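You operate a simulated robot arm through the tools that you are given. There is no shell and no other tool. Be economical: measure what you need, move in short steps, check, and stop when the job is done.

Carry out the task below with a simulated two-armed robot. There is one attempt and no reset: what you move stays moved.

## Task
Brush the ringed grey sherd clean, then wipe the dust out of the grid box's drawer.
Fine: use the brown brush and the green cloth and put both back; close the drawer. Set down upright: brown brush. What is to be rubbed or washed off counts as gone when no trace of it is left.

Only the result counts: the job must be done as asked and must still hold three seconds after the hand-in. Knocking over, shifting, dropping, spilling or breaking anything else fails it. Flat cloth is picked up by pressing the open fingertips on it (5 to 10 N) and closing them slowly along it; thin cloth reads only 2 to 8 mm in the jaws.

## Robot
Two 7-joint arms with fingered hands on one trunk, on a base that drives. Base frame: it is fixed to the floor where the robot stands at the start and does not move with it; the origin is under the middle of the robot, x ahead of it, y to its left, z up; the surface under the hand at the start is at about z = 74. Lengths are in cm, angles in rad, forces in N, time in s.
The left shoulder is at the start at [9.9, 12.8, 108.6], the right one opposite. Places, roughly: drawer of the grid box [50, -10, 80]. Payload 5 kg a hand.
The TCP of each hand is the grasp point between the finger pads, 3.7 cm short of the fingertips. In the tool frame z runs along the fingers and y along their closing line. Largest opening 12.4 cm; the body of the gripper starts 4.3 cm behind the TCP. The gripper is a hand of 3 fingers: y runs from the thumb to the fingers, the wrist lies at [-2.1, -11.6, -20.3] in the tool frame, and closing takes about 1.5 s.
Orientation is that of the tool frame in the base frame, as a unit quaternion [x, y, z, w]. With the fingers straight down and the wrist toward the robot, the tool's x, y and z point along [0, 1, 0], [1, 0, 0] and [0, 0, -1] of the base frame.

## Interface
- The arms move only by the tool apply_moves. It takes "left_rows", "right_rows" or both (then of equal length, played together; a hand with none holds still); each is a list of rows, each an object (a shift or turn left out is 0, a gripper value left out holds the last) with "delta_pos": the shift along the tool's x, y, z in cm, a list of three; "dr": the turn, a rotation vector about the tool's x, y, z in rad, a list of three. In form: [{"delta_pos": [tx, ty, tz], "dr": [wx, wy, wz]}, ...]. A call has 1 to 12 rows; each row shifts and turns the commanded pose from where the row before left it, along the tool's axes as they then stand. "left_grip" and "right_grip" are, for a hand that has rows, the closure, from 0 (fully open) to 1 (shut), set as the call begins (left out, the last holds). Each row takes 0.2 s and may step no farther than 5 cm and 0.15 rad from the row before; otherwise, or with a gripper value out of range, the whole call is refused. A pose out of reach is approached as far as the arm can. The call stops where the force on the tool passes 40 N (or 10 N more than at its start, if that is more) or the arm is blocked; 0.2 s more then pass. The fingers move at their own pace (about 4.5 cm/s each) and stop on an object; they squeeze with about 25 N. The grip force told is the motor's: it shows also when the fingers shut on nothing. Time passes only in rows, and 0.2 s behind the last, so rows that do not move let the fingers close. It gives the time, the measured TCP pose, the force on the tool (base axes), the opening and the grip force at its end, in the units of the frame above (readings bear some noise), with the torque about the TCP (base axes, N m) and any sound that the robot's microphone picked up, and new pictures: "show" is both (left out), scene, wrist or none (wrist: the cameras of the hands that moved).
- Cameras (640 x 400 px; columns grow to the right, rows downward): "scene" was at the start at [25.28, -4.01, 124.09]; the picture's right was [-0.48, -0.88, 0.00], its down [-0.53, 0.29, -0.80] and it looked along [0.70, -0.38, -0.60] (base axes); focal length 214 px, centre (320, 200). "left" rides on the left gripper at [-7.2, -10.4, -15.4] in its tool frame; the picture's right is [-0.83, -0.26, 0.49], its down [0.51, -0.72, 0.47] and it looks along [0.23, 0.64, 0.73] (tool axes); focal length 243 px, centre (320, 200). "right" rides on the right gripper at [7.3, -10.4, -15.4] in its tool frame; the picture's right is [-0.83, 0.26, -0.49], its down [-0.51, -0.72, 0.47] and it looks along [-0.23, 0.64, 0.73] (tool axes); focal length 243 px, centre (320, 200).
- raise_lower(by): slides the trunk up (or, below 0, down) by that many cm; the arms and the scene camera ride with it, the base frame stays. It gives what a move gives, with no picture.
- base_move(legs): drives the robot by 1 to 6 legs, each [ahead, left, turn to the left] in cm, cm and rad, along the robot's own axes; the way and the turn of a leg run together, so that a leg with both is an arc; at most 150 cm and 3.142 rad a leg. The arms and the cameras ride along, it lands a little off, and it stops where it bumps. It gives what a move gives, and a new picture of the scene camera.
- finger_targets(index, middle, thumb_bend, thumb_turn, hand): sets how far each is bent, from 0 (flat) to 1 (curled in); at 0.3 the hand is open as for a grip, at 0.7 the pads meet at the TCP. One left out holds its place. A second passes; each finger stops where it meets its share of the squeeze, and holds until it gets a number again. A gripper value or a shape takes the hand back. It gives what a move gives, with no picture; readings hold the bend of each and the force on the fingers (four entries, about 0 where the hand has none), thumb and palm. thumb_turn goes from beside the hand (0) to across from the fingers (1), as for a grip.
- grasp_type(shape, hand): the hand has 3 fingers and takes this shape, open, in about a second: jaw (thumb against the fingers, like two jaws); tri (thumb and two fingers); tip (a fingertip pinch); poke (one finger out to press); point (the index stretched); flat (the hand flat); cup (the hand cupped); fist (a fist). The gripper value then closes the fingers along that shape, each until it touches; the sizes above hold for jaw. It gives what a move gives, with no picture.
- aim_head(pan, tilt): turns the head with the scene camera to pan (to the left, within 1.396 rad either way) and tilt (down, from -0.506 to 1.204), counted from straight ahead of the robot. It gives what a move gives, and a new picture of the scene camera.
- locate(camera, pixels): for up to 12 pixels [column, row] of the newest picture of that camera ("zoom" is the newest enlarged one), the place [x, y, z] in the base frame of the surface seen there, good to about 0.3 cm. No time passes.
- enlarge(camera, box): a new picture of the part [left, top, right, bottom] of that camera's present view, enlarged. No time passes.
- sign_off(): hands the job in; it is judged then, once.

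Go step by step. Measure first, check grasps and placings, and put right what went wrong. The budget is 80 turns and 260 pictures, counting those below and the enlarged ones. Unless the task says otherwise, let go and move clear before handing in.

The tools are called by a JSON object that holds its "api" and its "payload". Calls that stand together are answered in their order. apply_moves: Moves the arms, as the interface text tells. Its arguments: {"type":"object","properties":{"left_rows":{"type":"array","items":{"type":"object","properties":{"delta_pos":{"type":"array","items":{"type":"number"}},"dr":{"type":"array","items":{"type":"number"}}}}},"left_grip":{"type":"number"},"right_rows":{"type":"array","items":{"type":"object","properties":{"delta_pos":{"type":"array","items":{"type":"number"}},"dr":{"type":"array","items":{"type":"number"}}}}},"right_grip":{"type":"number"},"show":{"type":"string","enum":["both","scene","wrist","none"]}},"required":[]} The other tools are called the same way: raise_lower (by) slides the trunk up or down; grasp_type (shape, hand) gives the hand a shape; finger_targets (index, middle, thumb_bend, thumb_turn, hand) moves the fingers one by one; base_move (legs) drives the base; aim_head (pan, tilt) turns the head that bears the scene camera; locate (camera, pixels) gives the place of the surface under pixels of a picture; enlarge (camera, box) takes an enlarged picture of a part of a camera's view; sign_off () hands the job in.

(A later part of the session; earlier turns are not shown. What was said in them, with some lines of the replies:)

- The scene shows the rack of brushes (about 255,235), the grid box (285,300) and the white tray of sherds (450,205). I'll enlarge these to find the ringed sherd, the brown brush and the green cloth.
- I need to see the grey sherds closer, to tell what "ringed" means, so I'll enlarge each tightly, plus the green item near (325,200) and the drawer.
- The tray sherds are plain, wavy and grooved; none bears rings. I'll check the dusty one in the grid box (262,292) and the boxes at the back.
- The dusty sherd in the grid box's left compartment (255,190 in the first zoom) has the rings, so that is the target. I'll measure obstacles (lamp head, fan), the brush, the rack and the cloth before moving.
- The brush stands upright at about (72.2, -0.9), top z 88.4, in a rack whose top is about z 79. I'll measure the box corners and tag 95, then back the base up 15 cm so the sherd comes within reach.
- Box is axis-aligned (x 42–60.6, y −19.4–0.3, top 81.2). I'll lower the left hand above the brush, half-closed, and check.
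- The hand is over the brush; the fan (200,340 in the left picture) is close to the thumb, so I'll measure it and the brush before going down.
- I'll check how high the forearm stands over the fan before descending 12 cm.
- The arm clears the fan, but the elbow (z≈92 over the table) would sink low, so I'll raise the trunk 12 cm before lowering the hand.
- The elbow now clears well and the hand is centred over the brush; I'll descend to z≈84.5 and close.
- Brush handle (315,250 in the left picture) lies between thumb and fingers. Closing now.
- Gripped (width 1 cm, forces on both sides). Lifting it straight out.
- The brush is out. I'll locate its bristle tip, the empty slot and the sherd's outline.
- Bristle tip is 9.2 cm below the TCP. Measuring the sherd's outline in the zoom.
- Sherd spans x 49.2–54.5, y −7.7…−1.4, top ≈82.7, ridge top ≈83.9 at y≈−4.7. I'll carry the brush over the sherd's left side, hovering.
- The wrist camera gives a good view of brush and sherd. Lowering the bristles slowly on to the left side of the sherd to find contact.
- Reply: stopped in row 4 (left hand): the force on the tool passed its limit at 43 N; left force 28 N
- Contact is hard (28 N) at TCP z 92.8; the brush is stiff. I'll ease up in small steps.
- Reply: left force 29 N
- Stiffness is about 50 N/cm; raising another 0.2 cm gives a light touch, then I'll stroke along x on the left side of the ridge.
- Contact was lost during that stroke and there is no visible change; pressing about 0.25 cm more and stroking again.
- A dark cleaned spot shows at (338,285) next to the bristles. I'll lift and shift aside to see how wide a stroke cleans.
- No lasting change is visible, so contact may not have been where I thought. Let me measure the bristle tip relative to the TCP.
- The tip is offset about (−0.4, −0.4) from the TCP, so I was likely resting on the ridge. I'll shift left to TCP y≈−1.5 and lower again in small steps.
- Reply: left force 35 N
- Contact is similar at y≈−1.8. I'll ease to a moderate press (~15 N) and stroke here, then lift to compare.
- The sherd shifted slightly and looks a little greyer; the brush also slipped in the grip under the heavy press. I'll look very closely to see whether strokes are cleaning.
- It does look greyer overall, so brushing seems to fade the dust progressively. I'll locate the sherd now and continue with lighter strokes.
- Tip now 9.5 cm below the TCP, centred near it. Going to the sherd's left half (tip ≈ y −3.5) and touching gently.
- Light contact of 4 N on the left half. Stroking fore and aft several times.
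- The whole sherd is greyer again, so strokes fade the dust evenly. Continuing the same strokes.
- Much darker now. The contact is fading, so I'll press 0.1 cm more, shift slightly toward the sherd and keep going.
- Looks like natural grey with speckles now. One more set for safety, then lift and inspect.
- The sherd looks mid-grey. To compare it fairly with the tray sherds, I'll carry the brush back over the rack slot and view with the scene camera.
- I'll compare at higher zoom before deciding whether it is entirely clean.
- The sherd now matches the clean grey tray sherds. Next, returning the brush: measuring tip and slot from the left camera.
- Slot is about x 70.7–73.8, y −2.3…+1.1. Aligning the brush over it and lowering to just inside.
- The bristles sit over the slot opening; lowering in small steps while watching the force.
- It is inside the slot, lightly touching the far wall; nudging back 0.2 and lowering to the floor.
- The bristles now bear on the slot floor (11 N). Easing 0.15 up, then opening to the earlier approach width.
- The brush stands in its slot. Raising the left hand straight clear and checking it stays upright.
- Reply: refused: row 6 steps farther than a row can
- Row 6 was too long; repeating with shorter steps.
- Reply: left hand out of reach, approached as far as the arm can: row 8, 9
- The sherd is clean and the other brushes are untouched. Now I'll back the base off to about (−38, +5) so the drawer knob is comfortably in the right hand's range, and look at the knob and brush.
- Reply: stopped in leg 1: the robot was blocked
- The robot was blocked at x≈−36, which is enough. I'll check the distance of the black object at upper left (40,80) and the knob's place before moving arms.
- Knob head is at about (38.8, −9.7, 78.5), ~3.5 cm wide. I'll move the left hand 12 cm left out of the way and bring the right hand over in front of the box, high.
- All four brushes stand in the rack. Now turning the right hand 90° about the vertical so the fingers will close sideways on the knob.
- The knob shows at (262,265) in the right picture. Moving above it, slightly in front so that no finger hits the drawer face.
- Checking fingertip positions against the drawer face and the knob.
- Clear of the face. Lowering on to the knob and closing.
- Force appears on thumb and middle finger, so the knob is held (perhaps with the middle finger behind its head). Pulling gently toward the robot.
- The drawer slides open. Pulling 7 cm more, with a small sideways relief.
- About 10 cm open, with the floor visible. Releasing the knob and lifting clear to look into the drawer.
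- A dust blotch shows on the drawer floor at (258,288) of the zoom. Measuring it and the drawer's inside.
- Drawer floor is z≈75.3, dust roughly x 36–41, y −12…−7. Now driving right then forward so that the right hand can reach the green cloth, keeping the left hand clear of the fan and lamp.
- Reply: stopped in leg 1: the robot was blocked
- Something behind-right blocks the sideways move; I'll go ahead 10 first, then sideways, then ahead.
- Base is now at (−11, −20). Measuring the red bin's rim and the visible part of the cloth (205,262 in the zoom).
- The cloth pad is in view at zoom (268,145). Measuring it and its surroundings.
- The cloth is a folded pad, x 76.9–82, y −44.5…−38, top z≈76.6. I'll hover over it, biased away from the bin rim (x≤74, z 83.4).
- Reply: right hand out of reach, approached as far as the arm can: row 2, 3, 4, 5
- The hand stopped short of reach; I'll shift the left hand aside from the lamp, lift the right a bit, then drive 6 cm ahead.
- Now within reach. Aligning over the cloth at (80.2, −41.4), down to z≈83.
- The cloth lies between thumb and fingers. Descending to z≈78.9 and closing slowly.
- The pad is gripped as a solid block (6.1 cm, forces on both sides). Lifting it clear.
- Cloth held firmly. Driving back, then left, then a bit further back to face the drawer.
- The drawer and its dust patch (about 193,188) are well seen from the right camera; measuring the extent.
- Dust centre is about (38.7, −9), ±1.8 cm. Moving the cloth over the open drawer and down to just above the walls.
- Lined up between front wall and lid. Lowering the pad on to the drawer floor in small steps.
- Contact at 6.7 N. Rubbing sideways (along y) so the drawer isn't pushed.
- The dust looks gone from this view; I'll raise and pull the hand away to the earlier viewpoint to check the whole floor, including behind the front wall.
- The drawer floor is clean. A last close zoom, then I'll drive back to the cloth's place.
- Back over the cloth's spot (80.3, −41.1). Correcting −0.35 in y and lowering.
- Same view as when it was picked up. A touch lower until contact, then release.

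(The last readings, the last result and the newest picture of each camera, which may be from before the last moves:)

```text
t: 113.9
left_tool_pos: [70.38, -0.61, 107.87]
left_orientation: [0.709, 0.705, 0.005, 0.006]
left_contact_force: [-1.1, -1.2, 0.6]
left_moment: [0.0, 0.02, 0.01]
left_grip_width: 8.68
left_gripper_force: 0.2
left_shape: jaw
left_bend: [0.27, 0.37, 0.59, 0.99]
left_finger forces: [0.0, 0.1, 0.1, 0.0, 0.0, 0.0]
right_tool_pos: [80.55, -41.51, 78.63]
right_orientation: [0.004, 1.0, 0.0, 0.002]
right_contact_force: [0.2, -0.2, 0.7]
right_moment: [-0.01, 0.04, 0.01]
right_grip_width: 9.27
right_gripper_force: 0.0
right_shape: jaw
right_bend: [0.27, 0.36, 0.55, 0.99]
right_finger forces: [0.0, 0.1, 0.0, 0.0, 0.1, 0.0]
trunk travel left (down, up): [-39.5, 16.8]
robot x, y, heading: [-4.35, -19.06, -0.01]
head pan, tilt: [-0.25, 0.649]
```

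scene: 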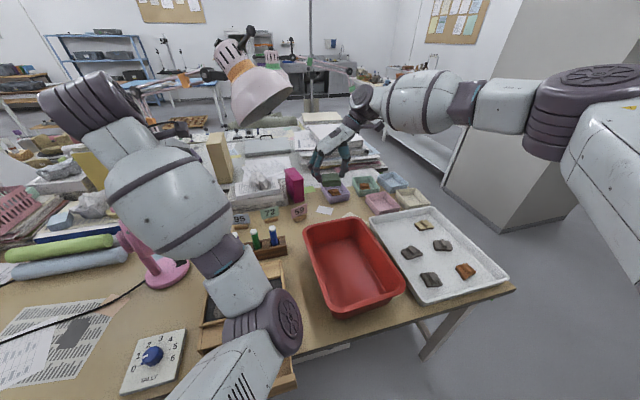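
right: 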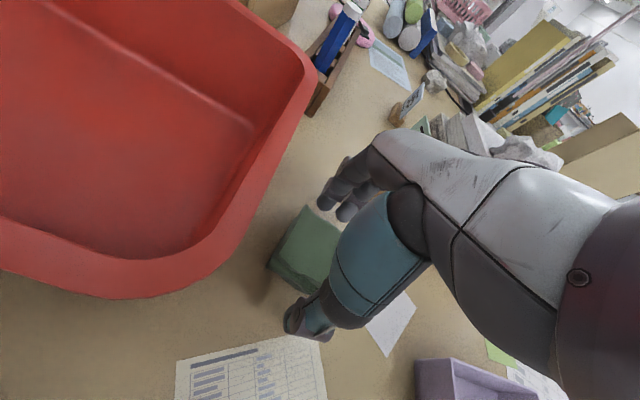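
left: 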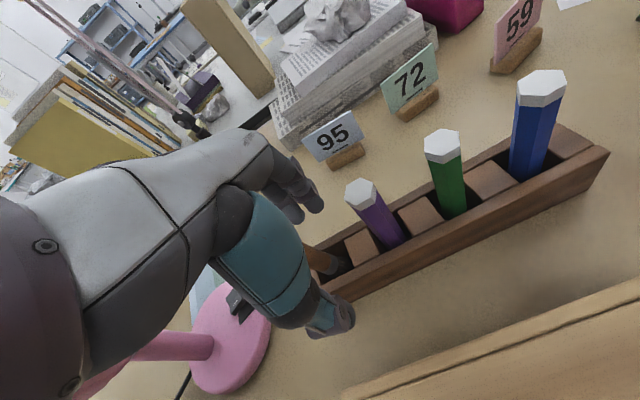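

The cloth is released. Lifting straight up and checking it, then driving back to the drawer.

{"api": "apply_moves", "payload": {"right_rows": [{"delta_pos": [0, 0, -2]}, {"delta_pos": [0, 0, -4]}, {"delta_pos": [0, 0, -4]}, {"delta_pos": [0, 0, -4]}, {"delta_pos": [0, 0, -4]}, {"delta_pos": [0, 0, -4]}, {}], "right_grip": 0.25, "show": "wrist"}}

{"api": "locate", "payload": {"camera": "right", "pixels": [[290, 210], [300, 250], [310, 235], [275, 270], [290, 240]]}}

{"api": "base_move", "payload": {"legs": [[-21, 0, 0], [0, 20, 0], [-10, 0, 0]]}}

```text
t: 115.5
left_tool_pos: [70.51, -0.49, 107.91]
left_orientation: [0.708, 0.706, 0.005, 0.007]
left_contact_force: [-0.3, -0.5, -0.2]
left_moment: [0.0, 0.02, -0.02]
left_grip_width: 8.66
left_gripper_force: 0.1
left_shape: jaw
left_bend: [0.27, 0.37, 0.59, 0.99]
left_finger forces: [0.0, 0.1, 0.0, 0.0, 0.0, 0.0]
right_tool_pos: [80.48, -41.18, 100.54]
right_orientation: [0.003, 1.0, -0.002, 0.002]
right_contact_force: [0.6, 0.0, -1.0]
right_moment: [0.04, 0.02, 0.0]
right_grip_width: 9.28
right_gripper_force: 0.0
right_shape: jaw
right_bend: [0.27, 0.36, 0.55, 0.99]
right_finger forces: [0.1, 0.0, 0.0, 0.1, 0.1, 0.0]
trunk travel left (down, up): [-39.5, 16.8]
robot x, y, heading: [-4.48, -18.79, -0.004]
head pan, tilt: [-0.25, 0.649]
```

right: 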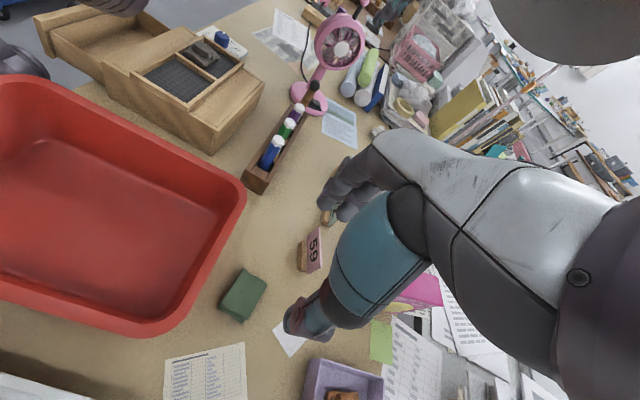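

```text
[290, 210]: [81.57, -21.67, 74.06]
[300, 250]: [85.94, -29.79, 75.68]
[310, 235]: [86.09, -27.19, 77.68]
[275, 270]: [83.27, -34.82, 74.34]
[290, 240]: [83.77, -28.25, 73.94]
```

```text
t: 119.9
left_tool_pos: [39.87, 19.43, 107.76]
left_orientation: [0.711, 0.703, 0.004, 0.006]
left_contact_force: [-0.2, -0.2, 0.3]
left_moment: [0.03, 0.0, 0.0]
left_grip_width: 8.65
left_gripper_force: 0.0
left_shape: jaw
left_bend: [0.27, 0.37, 0.59, 0.99]
left_finger forces: [0.0, 0.1, 0.0, 0.1, 0.1, 0.1]
right_tool_pos: [49.68, -21.32, 100.46]
right_orientation: [0.006, 1.0, 0.0, 0.001]
right_contact_force: [-0.2, 0.0, 1.0]
right_moment: [-0.05, -0.01, 0.02]
right_grip_width: 9.26
right_gripper_force: 0.0
right_shape: jaw
right_bend: [0.27, 0.36, 0.55, 0.99]
right_finger forces: [0.1, 0.0, 0.0, 0.0, 0.1, 0.0]
trunk travel left (down, up): [-39.5, 16.8]
robot x, y, heading: [-35.22, 1.53, -0.013]
head pan, tilt: [-0.25, 0.649]
```

scene: 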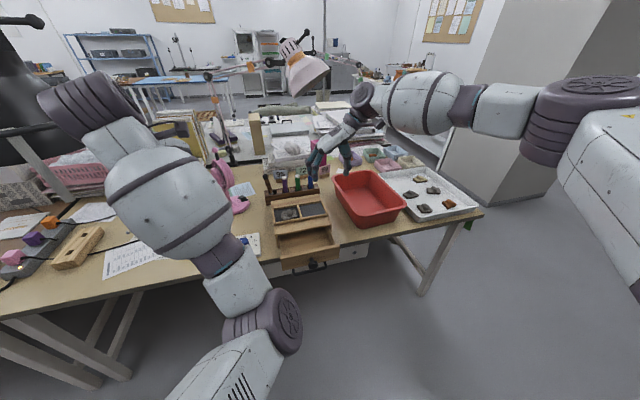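

The cloth is back in place. Now moving the right hand (closed) in front of the knob to push the drawer shut.

{"api": "apply_moves", "payload": {"right_rows": [{"delta_pos": [3.5, 1.65, 0]}, {"delta_pos": [3.5, 1.65, 0]}, {"delta_pos": [3.5, 1.65, 0]}, {"delta_pos": [3.5, 1.65, 0]}, {"delta_pos": [3.5, 1.65, 0]}, {"delta_pos": [3.5, 1.65, 0]}, {"delta_pos": [3.5, 1.65, 0]}, {"delta_pos": [0, 0, 4]}, {"delta_pos": [0, 0, 4]}, {}], "right_grip": 0.9, "show": "both"}}

{"api": "enlarge", "payload": {"camera": "scene", "box": [247, 190, 377, 300]}}

```text
t: 122.1
left_tool_pos: [39.77, 19.47, 107.88]
left_orientation: [0.711, 0.704, 0.004, 0.007]
left_contact_force: [-0.1, 0.3, -0.3]
left_moment: [0.02, 0.0, -0.02]
left_grip_width: 8.66
left_gripper_force: 0.1
left_shape: jaw
left_bend: [0.27, 0.37, 0.59, 0.99]
left_finger forces: [0.0, 0.0, 0.1, 0.0, 0.0, 0.0]
right_tool_pos: [25.39, -9.43, 92.95]
right_orientation: [0.007, 1.0, -0.001, 0.002]
right_contact_force: [-0.7, 0.4, 0.9]
right_moment: [-0.03, -0.03, 0.01]
right_grip_width: 1.27
right_gripper_force: 0.1
right_shape: jaw
right_bend: [0.72, 0.64, 0.73, 1.0]
right_finger forces: [0.1, 0.0, 0.0, 0.0, 0.0, 0.0]
trunk travel left (down, up): [-39.5, 16.8]
robot x, y, heading: [-35.36, 1.6, -0.012]
head pan, tilt: [-0.25, 0.649]
```

scene: 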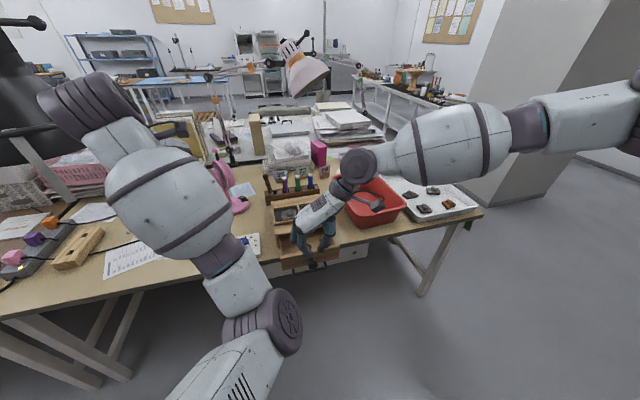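
right: 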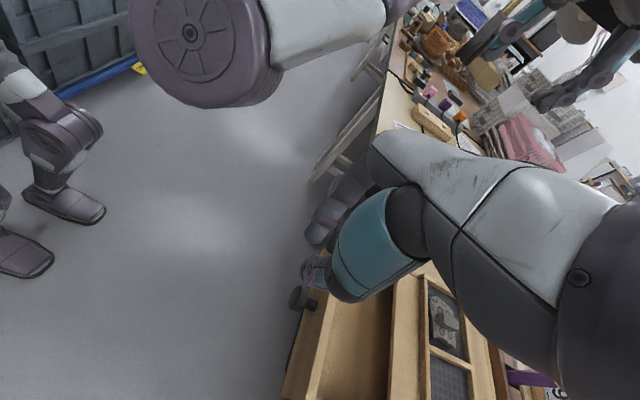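

```text
3.64 times, centred on (312, 245) of scene
5 turns are left
```

zoom: 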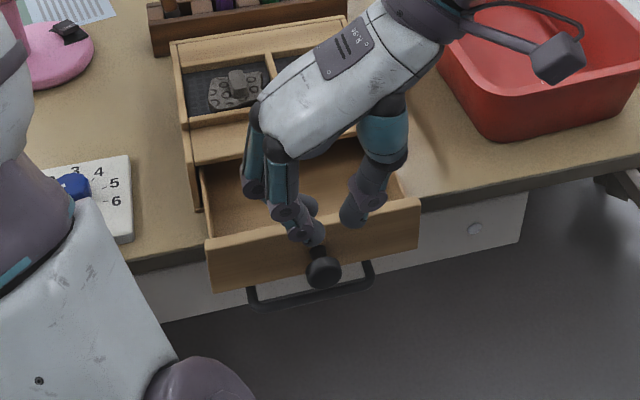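

Few turns remain, so I'll combine: move slightly further in front of the knob, lower to its height, push most of the way, and look.

{"api": "apply_moves", "payload": {"right_rows": [{"delta_pos": [1.0, 0, 2]}, {"delta_pos": [0, 0, 4]}, {"delta_pos": [0, 0, 4]}, {"delta_pos": [0, 0, 3.4]}, {}], "show": "none"}}

{"api": "apply_moves", "payload": {"right_rows": [{"delta_pos": [-0.8, 0, 0]}, {"delta_pos": [-0.8, 0, 0]}, {"delta_pos": [-0.8, 0, 0]}, {"delta_pos": [-0.8, 0, 0]}, {"delta_pos": [-0.8, 0, 0]}, {"delta_pos": [-0.8, 0, 0]}, {"delta_pos": [-0.8, 0, 0]}, {"delta_pos": [-0.8, 0, 0]}, {"delta_pos": [-0.8, 0, 0]}, {"delta_pos": [-0.8, 0, 0]}, {"delta_pos": [-0.8, 0, 0]}, {}], "show": "both"}}

{"api": "enlarge", "payload": {"camera": "scene", "box": [257, 190, 367, 280]}}

{"api": "locate", "payload": {"camera": "scene", "pixels": [[285, 262], [285, 265], [285, 268], [335, 250], [335, 253], [335, 256], [335, 247], [285, 259]]}}

```text
t: 123.3
left_tool_pos: [39.84, 19.33, 107.97]
left_orientation: [0.711, 0.704, 0.004, 0.007]
left_contact_force: [0.2, 0.0, 0.0]
left_moment: [-0.02, 0.03, 0.0]
left_grip_width: 8.65
left_gripper_force: 0.1
left_shape: jaw
left_bend: [0.27, 0.37, 0.59, 0.99]
left_finger forces: [0.0, 0.0, 0.1, 0.1, 0.0, 0.1]
right_tool_pos: [24.41, -9.6, 79.14]
right_orientation: [0.006, 1.0, -0.001, 0.002]
right_contact_force: [-0.3, -0.4, 0.8]
right_moment: [0.02, 0.01, -0.01]
right_grip_width: 1.26
right_gripper_force: 0.0
right_shape: jaw
right_bend: [0.72, 0.64, 0.73, 1.0]
right_finger forces: [0.0, 0.0, 0.0, 0.0, 0.1, 0.0]
trunk travel left (down, up): [-39.5, 16.8]
robot x, y, heading: [-34.88, 1.93, -0.017]
head pan, tilt: [-0.25, 0.649]
```

```text
t: 125.9
left_tool_pos: [39.84, 19.48, 107.9]
left_orientation: [0.711, 0.703, 0.005, 0.007]
left_contact_force: [-0.8, -0.1, -0.9]
left_moment: [-0.01, -0.02, 0.0]
left_grip_width: 8.67
left_gripper_force: 0.0
left_shape: jaw
left_bend: [0.27, 0.37, 0.59, 0.99]
left_finger forces: [0.1, 0.0, 0.0, 0.0, 0.0, 0.0]
right_tool_pos: [33.19, -9.46, 79.19]
right_orientation: [0.006, 1.0, -0.001, 0.002]
right_contact_force: [0.5, 0.9, -0.3]
right_moment: [0.02, 0.05, 0.05]
right_grip_width: 1.26
right_gripper_force: 0.1
right_shape: jaw
right_bend: [0.72, 0.64, 0.73, 1.0]
right_finger forces: [0.1, 1.0, 0.0, 0.1, 0.1, 0.1]
trunk travel left (down, up): [-39.5, 16.8]
robot x, y, heading: [-35.18, 1.45, -0.012]
head pan, tilt: [-0.25, 0.649]
```

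scene: 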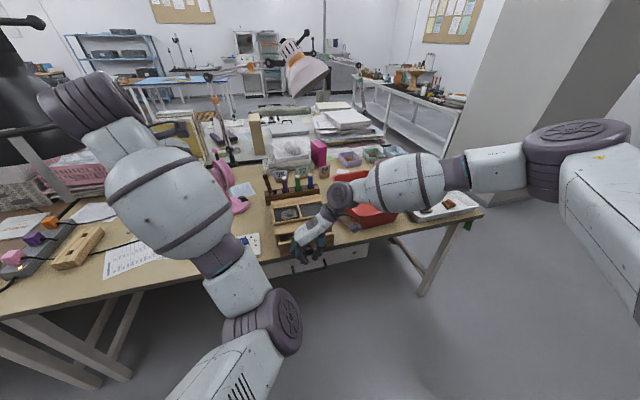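
right: 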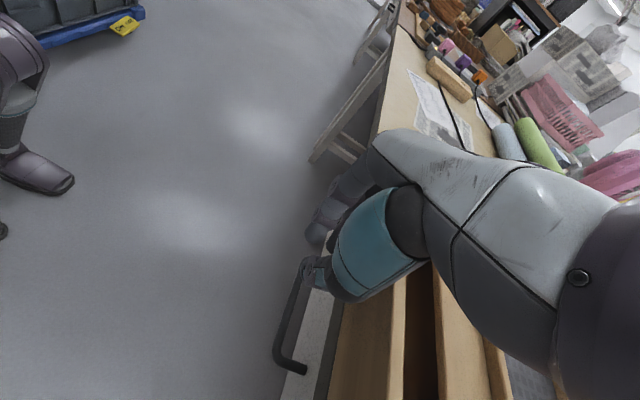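

```text
4.44 times, centred on (312, 235) of scene
```

zoom: 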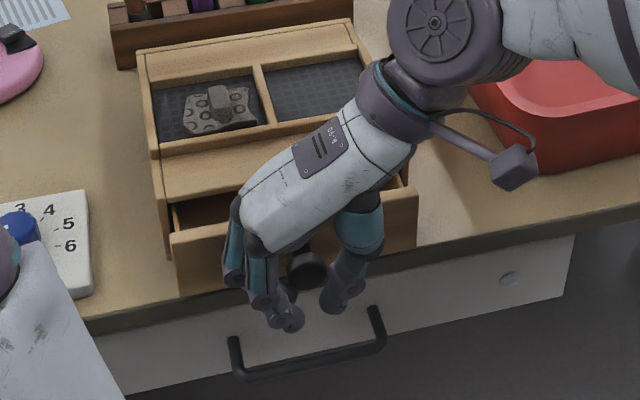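

```text
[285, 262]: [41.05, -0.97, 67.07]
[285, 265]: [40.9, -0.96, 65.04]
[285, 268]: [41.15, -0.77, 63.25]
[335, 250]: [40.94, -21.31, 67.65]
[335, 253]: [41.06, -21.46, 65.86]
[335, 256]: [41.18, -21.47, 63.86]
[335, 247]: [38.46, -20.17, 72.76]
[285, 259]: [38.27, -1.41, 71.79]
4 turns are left
```

The drawer is about 3 cm from closed. I'll calibrate on the front edge, push 2.5 cm more, and look at what's left.

{"api": "locate", "payload": {"camera": "zoom", "pixels": [[200, 262], [185, 245], [190, 232], [395, 215], [400, 190], [305, 275], [200, 190], [380, 165], [225, 205]]}}

{"api": "apply_moves", "payload": {"right_rows": [{"delta_pos": [-0.6, 0, 0]}, {"delta_pos": [-0.6, 0, 0]}, {"delta_pos": [-0.6, 0, 0]}, {"delta_pos": [-0.4, 0, 0]}, {"delta_pos": [-0.2, 0, 0]}, {}], "show": "none"}}

{"api": "enlarge", "payload": {"camera": "scene", "box": [270, 215, 350, 275]}}

{"api": "locate", "payload": {"camera": "zoom", "pixels": [[70, 130], [70, 140], [70, 150], [70, 165], [70, 180], [480, 90], [480, 100], [480, 110], [480, 125], [480, 140]]}}

```text
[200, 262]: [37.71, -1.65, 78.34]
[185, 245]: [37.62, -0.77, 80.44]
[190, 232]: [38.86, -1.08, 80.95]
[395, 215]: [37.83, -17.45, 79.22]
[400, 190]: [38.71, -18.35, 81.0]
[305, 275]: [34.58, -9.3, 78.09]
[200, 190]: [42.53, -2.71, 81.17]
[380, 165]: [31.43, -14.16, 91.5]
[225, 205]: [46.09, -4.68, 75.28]
```

```text
t: 127.3
left_tool_pos: [39.77, 19.45, 107.91]
left_orientation: [0.711, 0.703, 0.005, 0.006]
left_contact_force: [-0.2, -0.8, 0.3]
left_moment: [-0.01, 0.0, 0.0]
left_grip_width: 8.67
left_gripper_force: 0.0
left_shape: jaw
left_bend: [0.27, 0.37, 0.59, 0.99]
left_finger forces: [0.1, 0.0, 0.0, 0.0, 0.0, 0.1]
right_tool_pos: [35.49, -9.62, 79.16]
right_orientation: [0.006, 1.0, 0.0, 0.001]
right_contact_force: [-0.7, 0.9, -1.1]
right_moment: [0.04, 0.06, 0.02]
right_grip_width: 1.27
right_gripper_force: 0.0
right_shape: jaw
right_bend: [0.72, 0.64, 0.73, 1.0]
right_finger forces: [0.0, 1.2, 0.0, 0.1, 0.0, 0.0]
trunk travel left (down, up): [-39.5, 16.8]
robot x, y, heading: [-35.33, 1.95, -0.017]
head pan, tilt: [-0.25, 0.649]
```

```text
6.67 times, centred on (310, 245) of scene
```

zoom: 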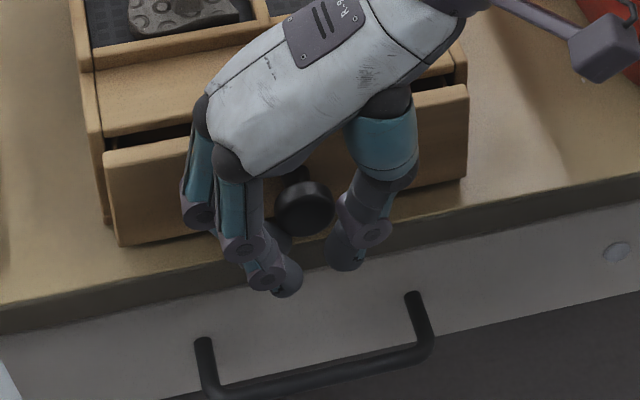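

```text
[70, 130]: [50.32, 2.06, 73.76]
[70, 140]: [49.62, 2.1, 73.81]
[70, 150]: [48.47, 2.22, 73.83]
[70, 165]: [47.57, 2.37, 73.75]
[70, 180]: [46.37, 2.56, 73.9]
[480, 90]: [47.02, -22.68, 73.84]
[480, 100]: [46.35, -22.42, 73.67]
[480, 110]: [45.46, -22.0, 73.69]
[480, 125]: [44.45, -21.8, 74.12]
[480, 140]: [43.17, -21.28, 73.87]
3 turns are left
```

The face was at x 37.7 against 41.5 when closed, so about 1.4 cm remains. Pushing 1.3, then gently 0.25, and measuring.

{"api": "apply_moves", "payload": {"right_rows": [{"delta_pos": [-0.5, 0, 0]}, {"delta_pos": [-0.5, 0, 0]}, {"delta_pos": [-0.3, 0, 0]}, {}], "show": "none"}}

{"api": "apply_moves", "payload": {"right_rows": [{"delta_pos": [-0.15, 0, 0]}, {"delta_pos": [-0.1, 0, 0]}, {}], "show": "none"}}

{"api": "enlarge", "payload": {"camera": "scene", "box": [270, 215, 350, 275]}}

{"api": "locate", "payload": {"camera": "zoom", "pixels": [[130, 175], [130, 200], [150, 160], [440, 120], [450, 140], [305, 200], [115, 120], [150, 120], [140, 140]]}}

```text
t: 128.3
left_tool_pos: [39.74, 19.44, 107.8]
left_orientation: [0.711, 0.703, 0.004, 0.007]
left_contact_force: [0.1, 0.4, 0.2]
left_moment: [0.0, 0.01, 0.0]
left_grip_width: 8.66
left_gripper_force: 0.0
left_shape: jaw
left_bend: [0.27, 0.37, 0.59, 0.99]
left_finger forces: [0.1, 0.1, 0.0, 0.0, 0.0, 0.0]
right_tool_pos: [36.82, -9.61, 79.21]
right_orientation: [0.007, 1.0, -0.001, 0.001]
right_contact_force: [0.7, 0.8, -0.3]
right_moment: [0.02, -0.01, -0.02]
right_grip_width: 1.29
right_gripper_force: 0.2
right_shape: jaw
right_bend: [0.72, 0.64, 0.73, 1.0]
right_finger forces: [0.1, 1.3, 0.0, 0.0, 0.1, 0.0]
trunk travel left (down, up): [-39.5, 16.8]
robot x, y, heading: [-35.43, 1.54, -0.011]
head pan, tilt: [-0.25, 0.649]
```

```text
t: 129.1
left_tool_pos: [39.72, 19.39, 107.95]
left_orientation: [0.711, 0.703, 0.005, 0.006]
left_contact_force: [0.2, -0.6, 0.1]
left_moment: [0.0, -0.01, 0.02]
left_grip_width: 8.67
left_gripper_force: 0.0
left_shape: jaw
left_bend: [0.27, 0.37, 0.59, 0.99]
left_finger forces: [0.0, 0.0, 0.0, 0.1, 0.1, 0.1]
right_tool_pos: [37.07, -9.49, 79.26]
right_orientation: [0.006, 1.0, -0.001, 0.002]
right_contact_force: [-0.4, 0.5, -0.2]
right_moment: [0.0, 0.03, 0.03]
right_grip_width: 1.26
right_gripper_force: 0.0
right_shape: jaw
right_bend: [0.72, 0.64, 0.73, 1.0]
right_finger forces: [0.0, 1.2, 0.1, 0.1, 0.0, 0.0]
trunk travel left (down, up): [-39.5, 16.8]
robot x, y, heading: [-35.2, 1.49, -0.009]
head pan, tilt: [-0.25, 0.649]
```

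```text
6.67 times, centred on (310, 245) of scene
```

zoom: 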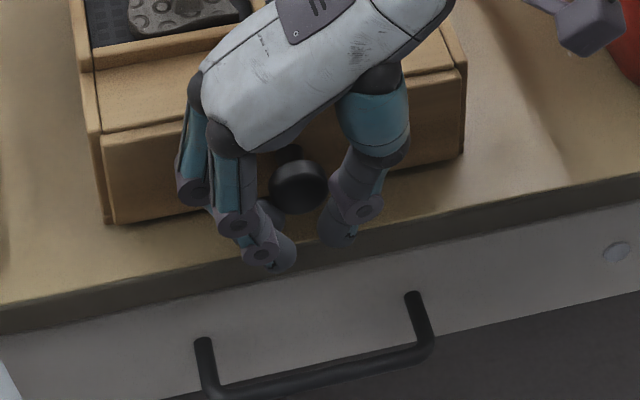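

```text
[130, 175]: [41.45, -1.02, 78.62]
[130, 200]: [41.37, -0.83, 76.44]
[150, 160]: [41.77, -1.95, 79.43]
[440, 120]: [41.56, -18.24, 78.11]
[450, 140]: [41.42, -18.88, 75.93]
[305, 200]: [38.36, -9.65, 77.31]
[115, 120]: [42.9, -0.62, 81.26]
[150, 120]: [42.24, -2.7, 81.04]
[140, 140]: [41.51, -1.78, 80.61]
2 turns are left
```

The face is at x 41.5 and the knob at 38.4, the closed values. A final 0.15 cm nudge, then retreating clear and looking.

{"api": "apply_moves", "payload": {"right_rows": [{"delta_pos": [-0.1, 0, 0]}, {"delta_pos": [-0.08, 0, 0]}, {}], "show": "none"}}

{"api": "apply_moves", "payload": {"right_rows": [{"delta_pos": [2, 0, 0]}, {"delta_pos": [4, 0, 0]}, {"delta_pos": [2, 0, -4]}, {"delta_pos": [0, 0, -4.5]}, {"delta_pos": [0, -3, -3.5]}, {"delta_pos": [0, -4, -2]}, {"delta_pos": [0, -4, 0]}, {}], "show": "scene"}}

{"api": "enlarge", "payload": {"camera": "scene", "box": [257, 165, 367, 275]}}

```text
t: 129.9
left_tool_pos: [39.84, 19.51, 107.94]
left_orientation: [0.711, 0.703, 0.004, 0.007]
left_contact_force: [-0.7, 0.4, 0.0]
left_moment: [-0.03, 0.0, 0.01]
left_grip_width: 8.68
left_gripper_force: 0.0
left_shape: jaw
left_bend: [0.27, 0.37, 0.59, 0.99]
left_finger forces: [0.1, 0.0, 0.0, 0.0, 0.0, 0.1]
right_tool_pos: [37.09, -9.57, 79.27]
right_orientation: [0.006, 1.0, -0.001, 0.002]
right_contact_force: [-1.4, 0.4, 0.0]
right_moment: [-0.01, 0.08, 0.03]
right_grip_width: 1.26
right_gripper_force: 0.1
right_shape: jaw
right_bend: [0.72, 0.64, 0.73, 1.0]
right_finger forces: [0.0, 1.6, 0.1, 0.0, 0.0, 0.0]
trunk travel left (down, up): [-39.5, 16.8]
robot x, y, heading: [-35.3, 1.58, -0.013]
head pan, tilt: [-0.25, 0.649]
```

```text
t: 131.7
left_tool_pos: [39.82, 19.49, 107.86]
left_orientation: [0.711, 0.703, 0.004, 0.006]
left_contact_force: [-0.7, 0.1, 0.1]
left_moment: [-0.03, -0.04, -0.02]
left_grip_width: 8.68
left_gripper_force: 0.0
left_shape: jaw
left_bend: [0.27, 0.37, 0.59, 0.99]
left_finger forces: [0.1, 0.0, 0.1, 0.1, 0.0, 0.0]
right_tool_pos: [28.95, -20.26, 93.34]
right_orientation: [0.006, 1.0, -0.001, 0.001]
right_contact_force: [0.1, 0.1, -0.2]
right_moment: [-0.02, -0.06, 0.03]
right_grip_width: 1.23
right_gripper_force: 0.1
right_shape: jaw
right_bend: [0.72, 0.64, 0.73, 1.0]
right_finger forces: [0.0, 0.0, 0.1, 0.1, 0.1, 0.1]
trunk travel left (down, up): [-39.5, 16.8]
robot x, y, heading: [-35.12, 1.21, -0.016]
head pan, tilt: [-0.25, 0.649]
```

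scene: 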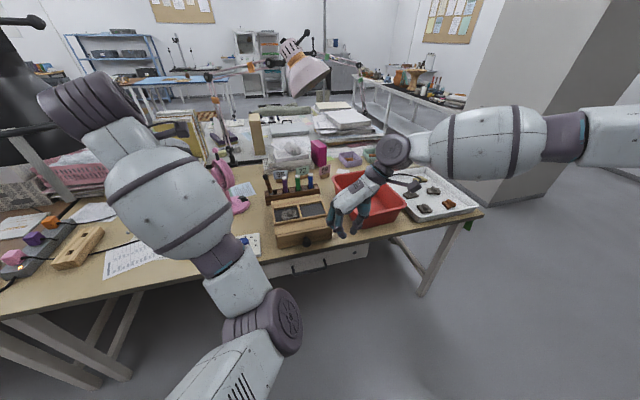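

```text
3.64 times, centred on (312, 220) of scene
1 turns are left
```

zoom: 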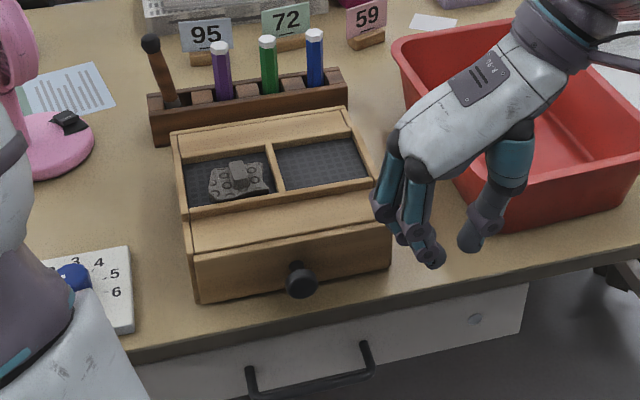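

The drawer is shut, the brown brush stands upright in its slot, the cloth is back in its place, and both hands are clear. Handing in.

{"api": "sign_off", "payload": {}}

```text
The job is handed in.
```

I brushed the ringed grey sherd clean and wiped the dust out of the grid box's drawer, then handed the job in; I haven't seen the verdict.

- **Sherd:** it now matches the clean grey sherds in the tray. Brushing slid it about 1 cm within its own compartment.
- **Drawer:** no dust showed on the drawer floor in a close view, and the drawer is closed.
- **Brush:** the brown brush stands upright in its slot in the rack.
- **Cloth:** the green cloth is back where it lay, judged by the hand's position and the camera view.
- **Bumps:** the base was stopped twice by something I couldn't see behind it, once backing up and once moving right. I saw nothing moved, but couldn't see what it touched.
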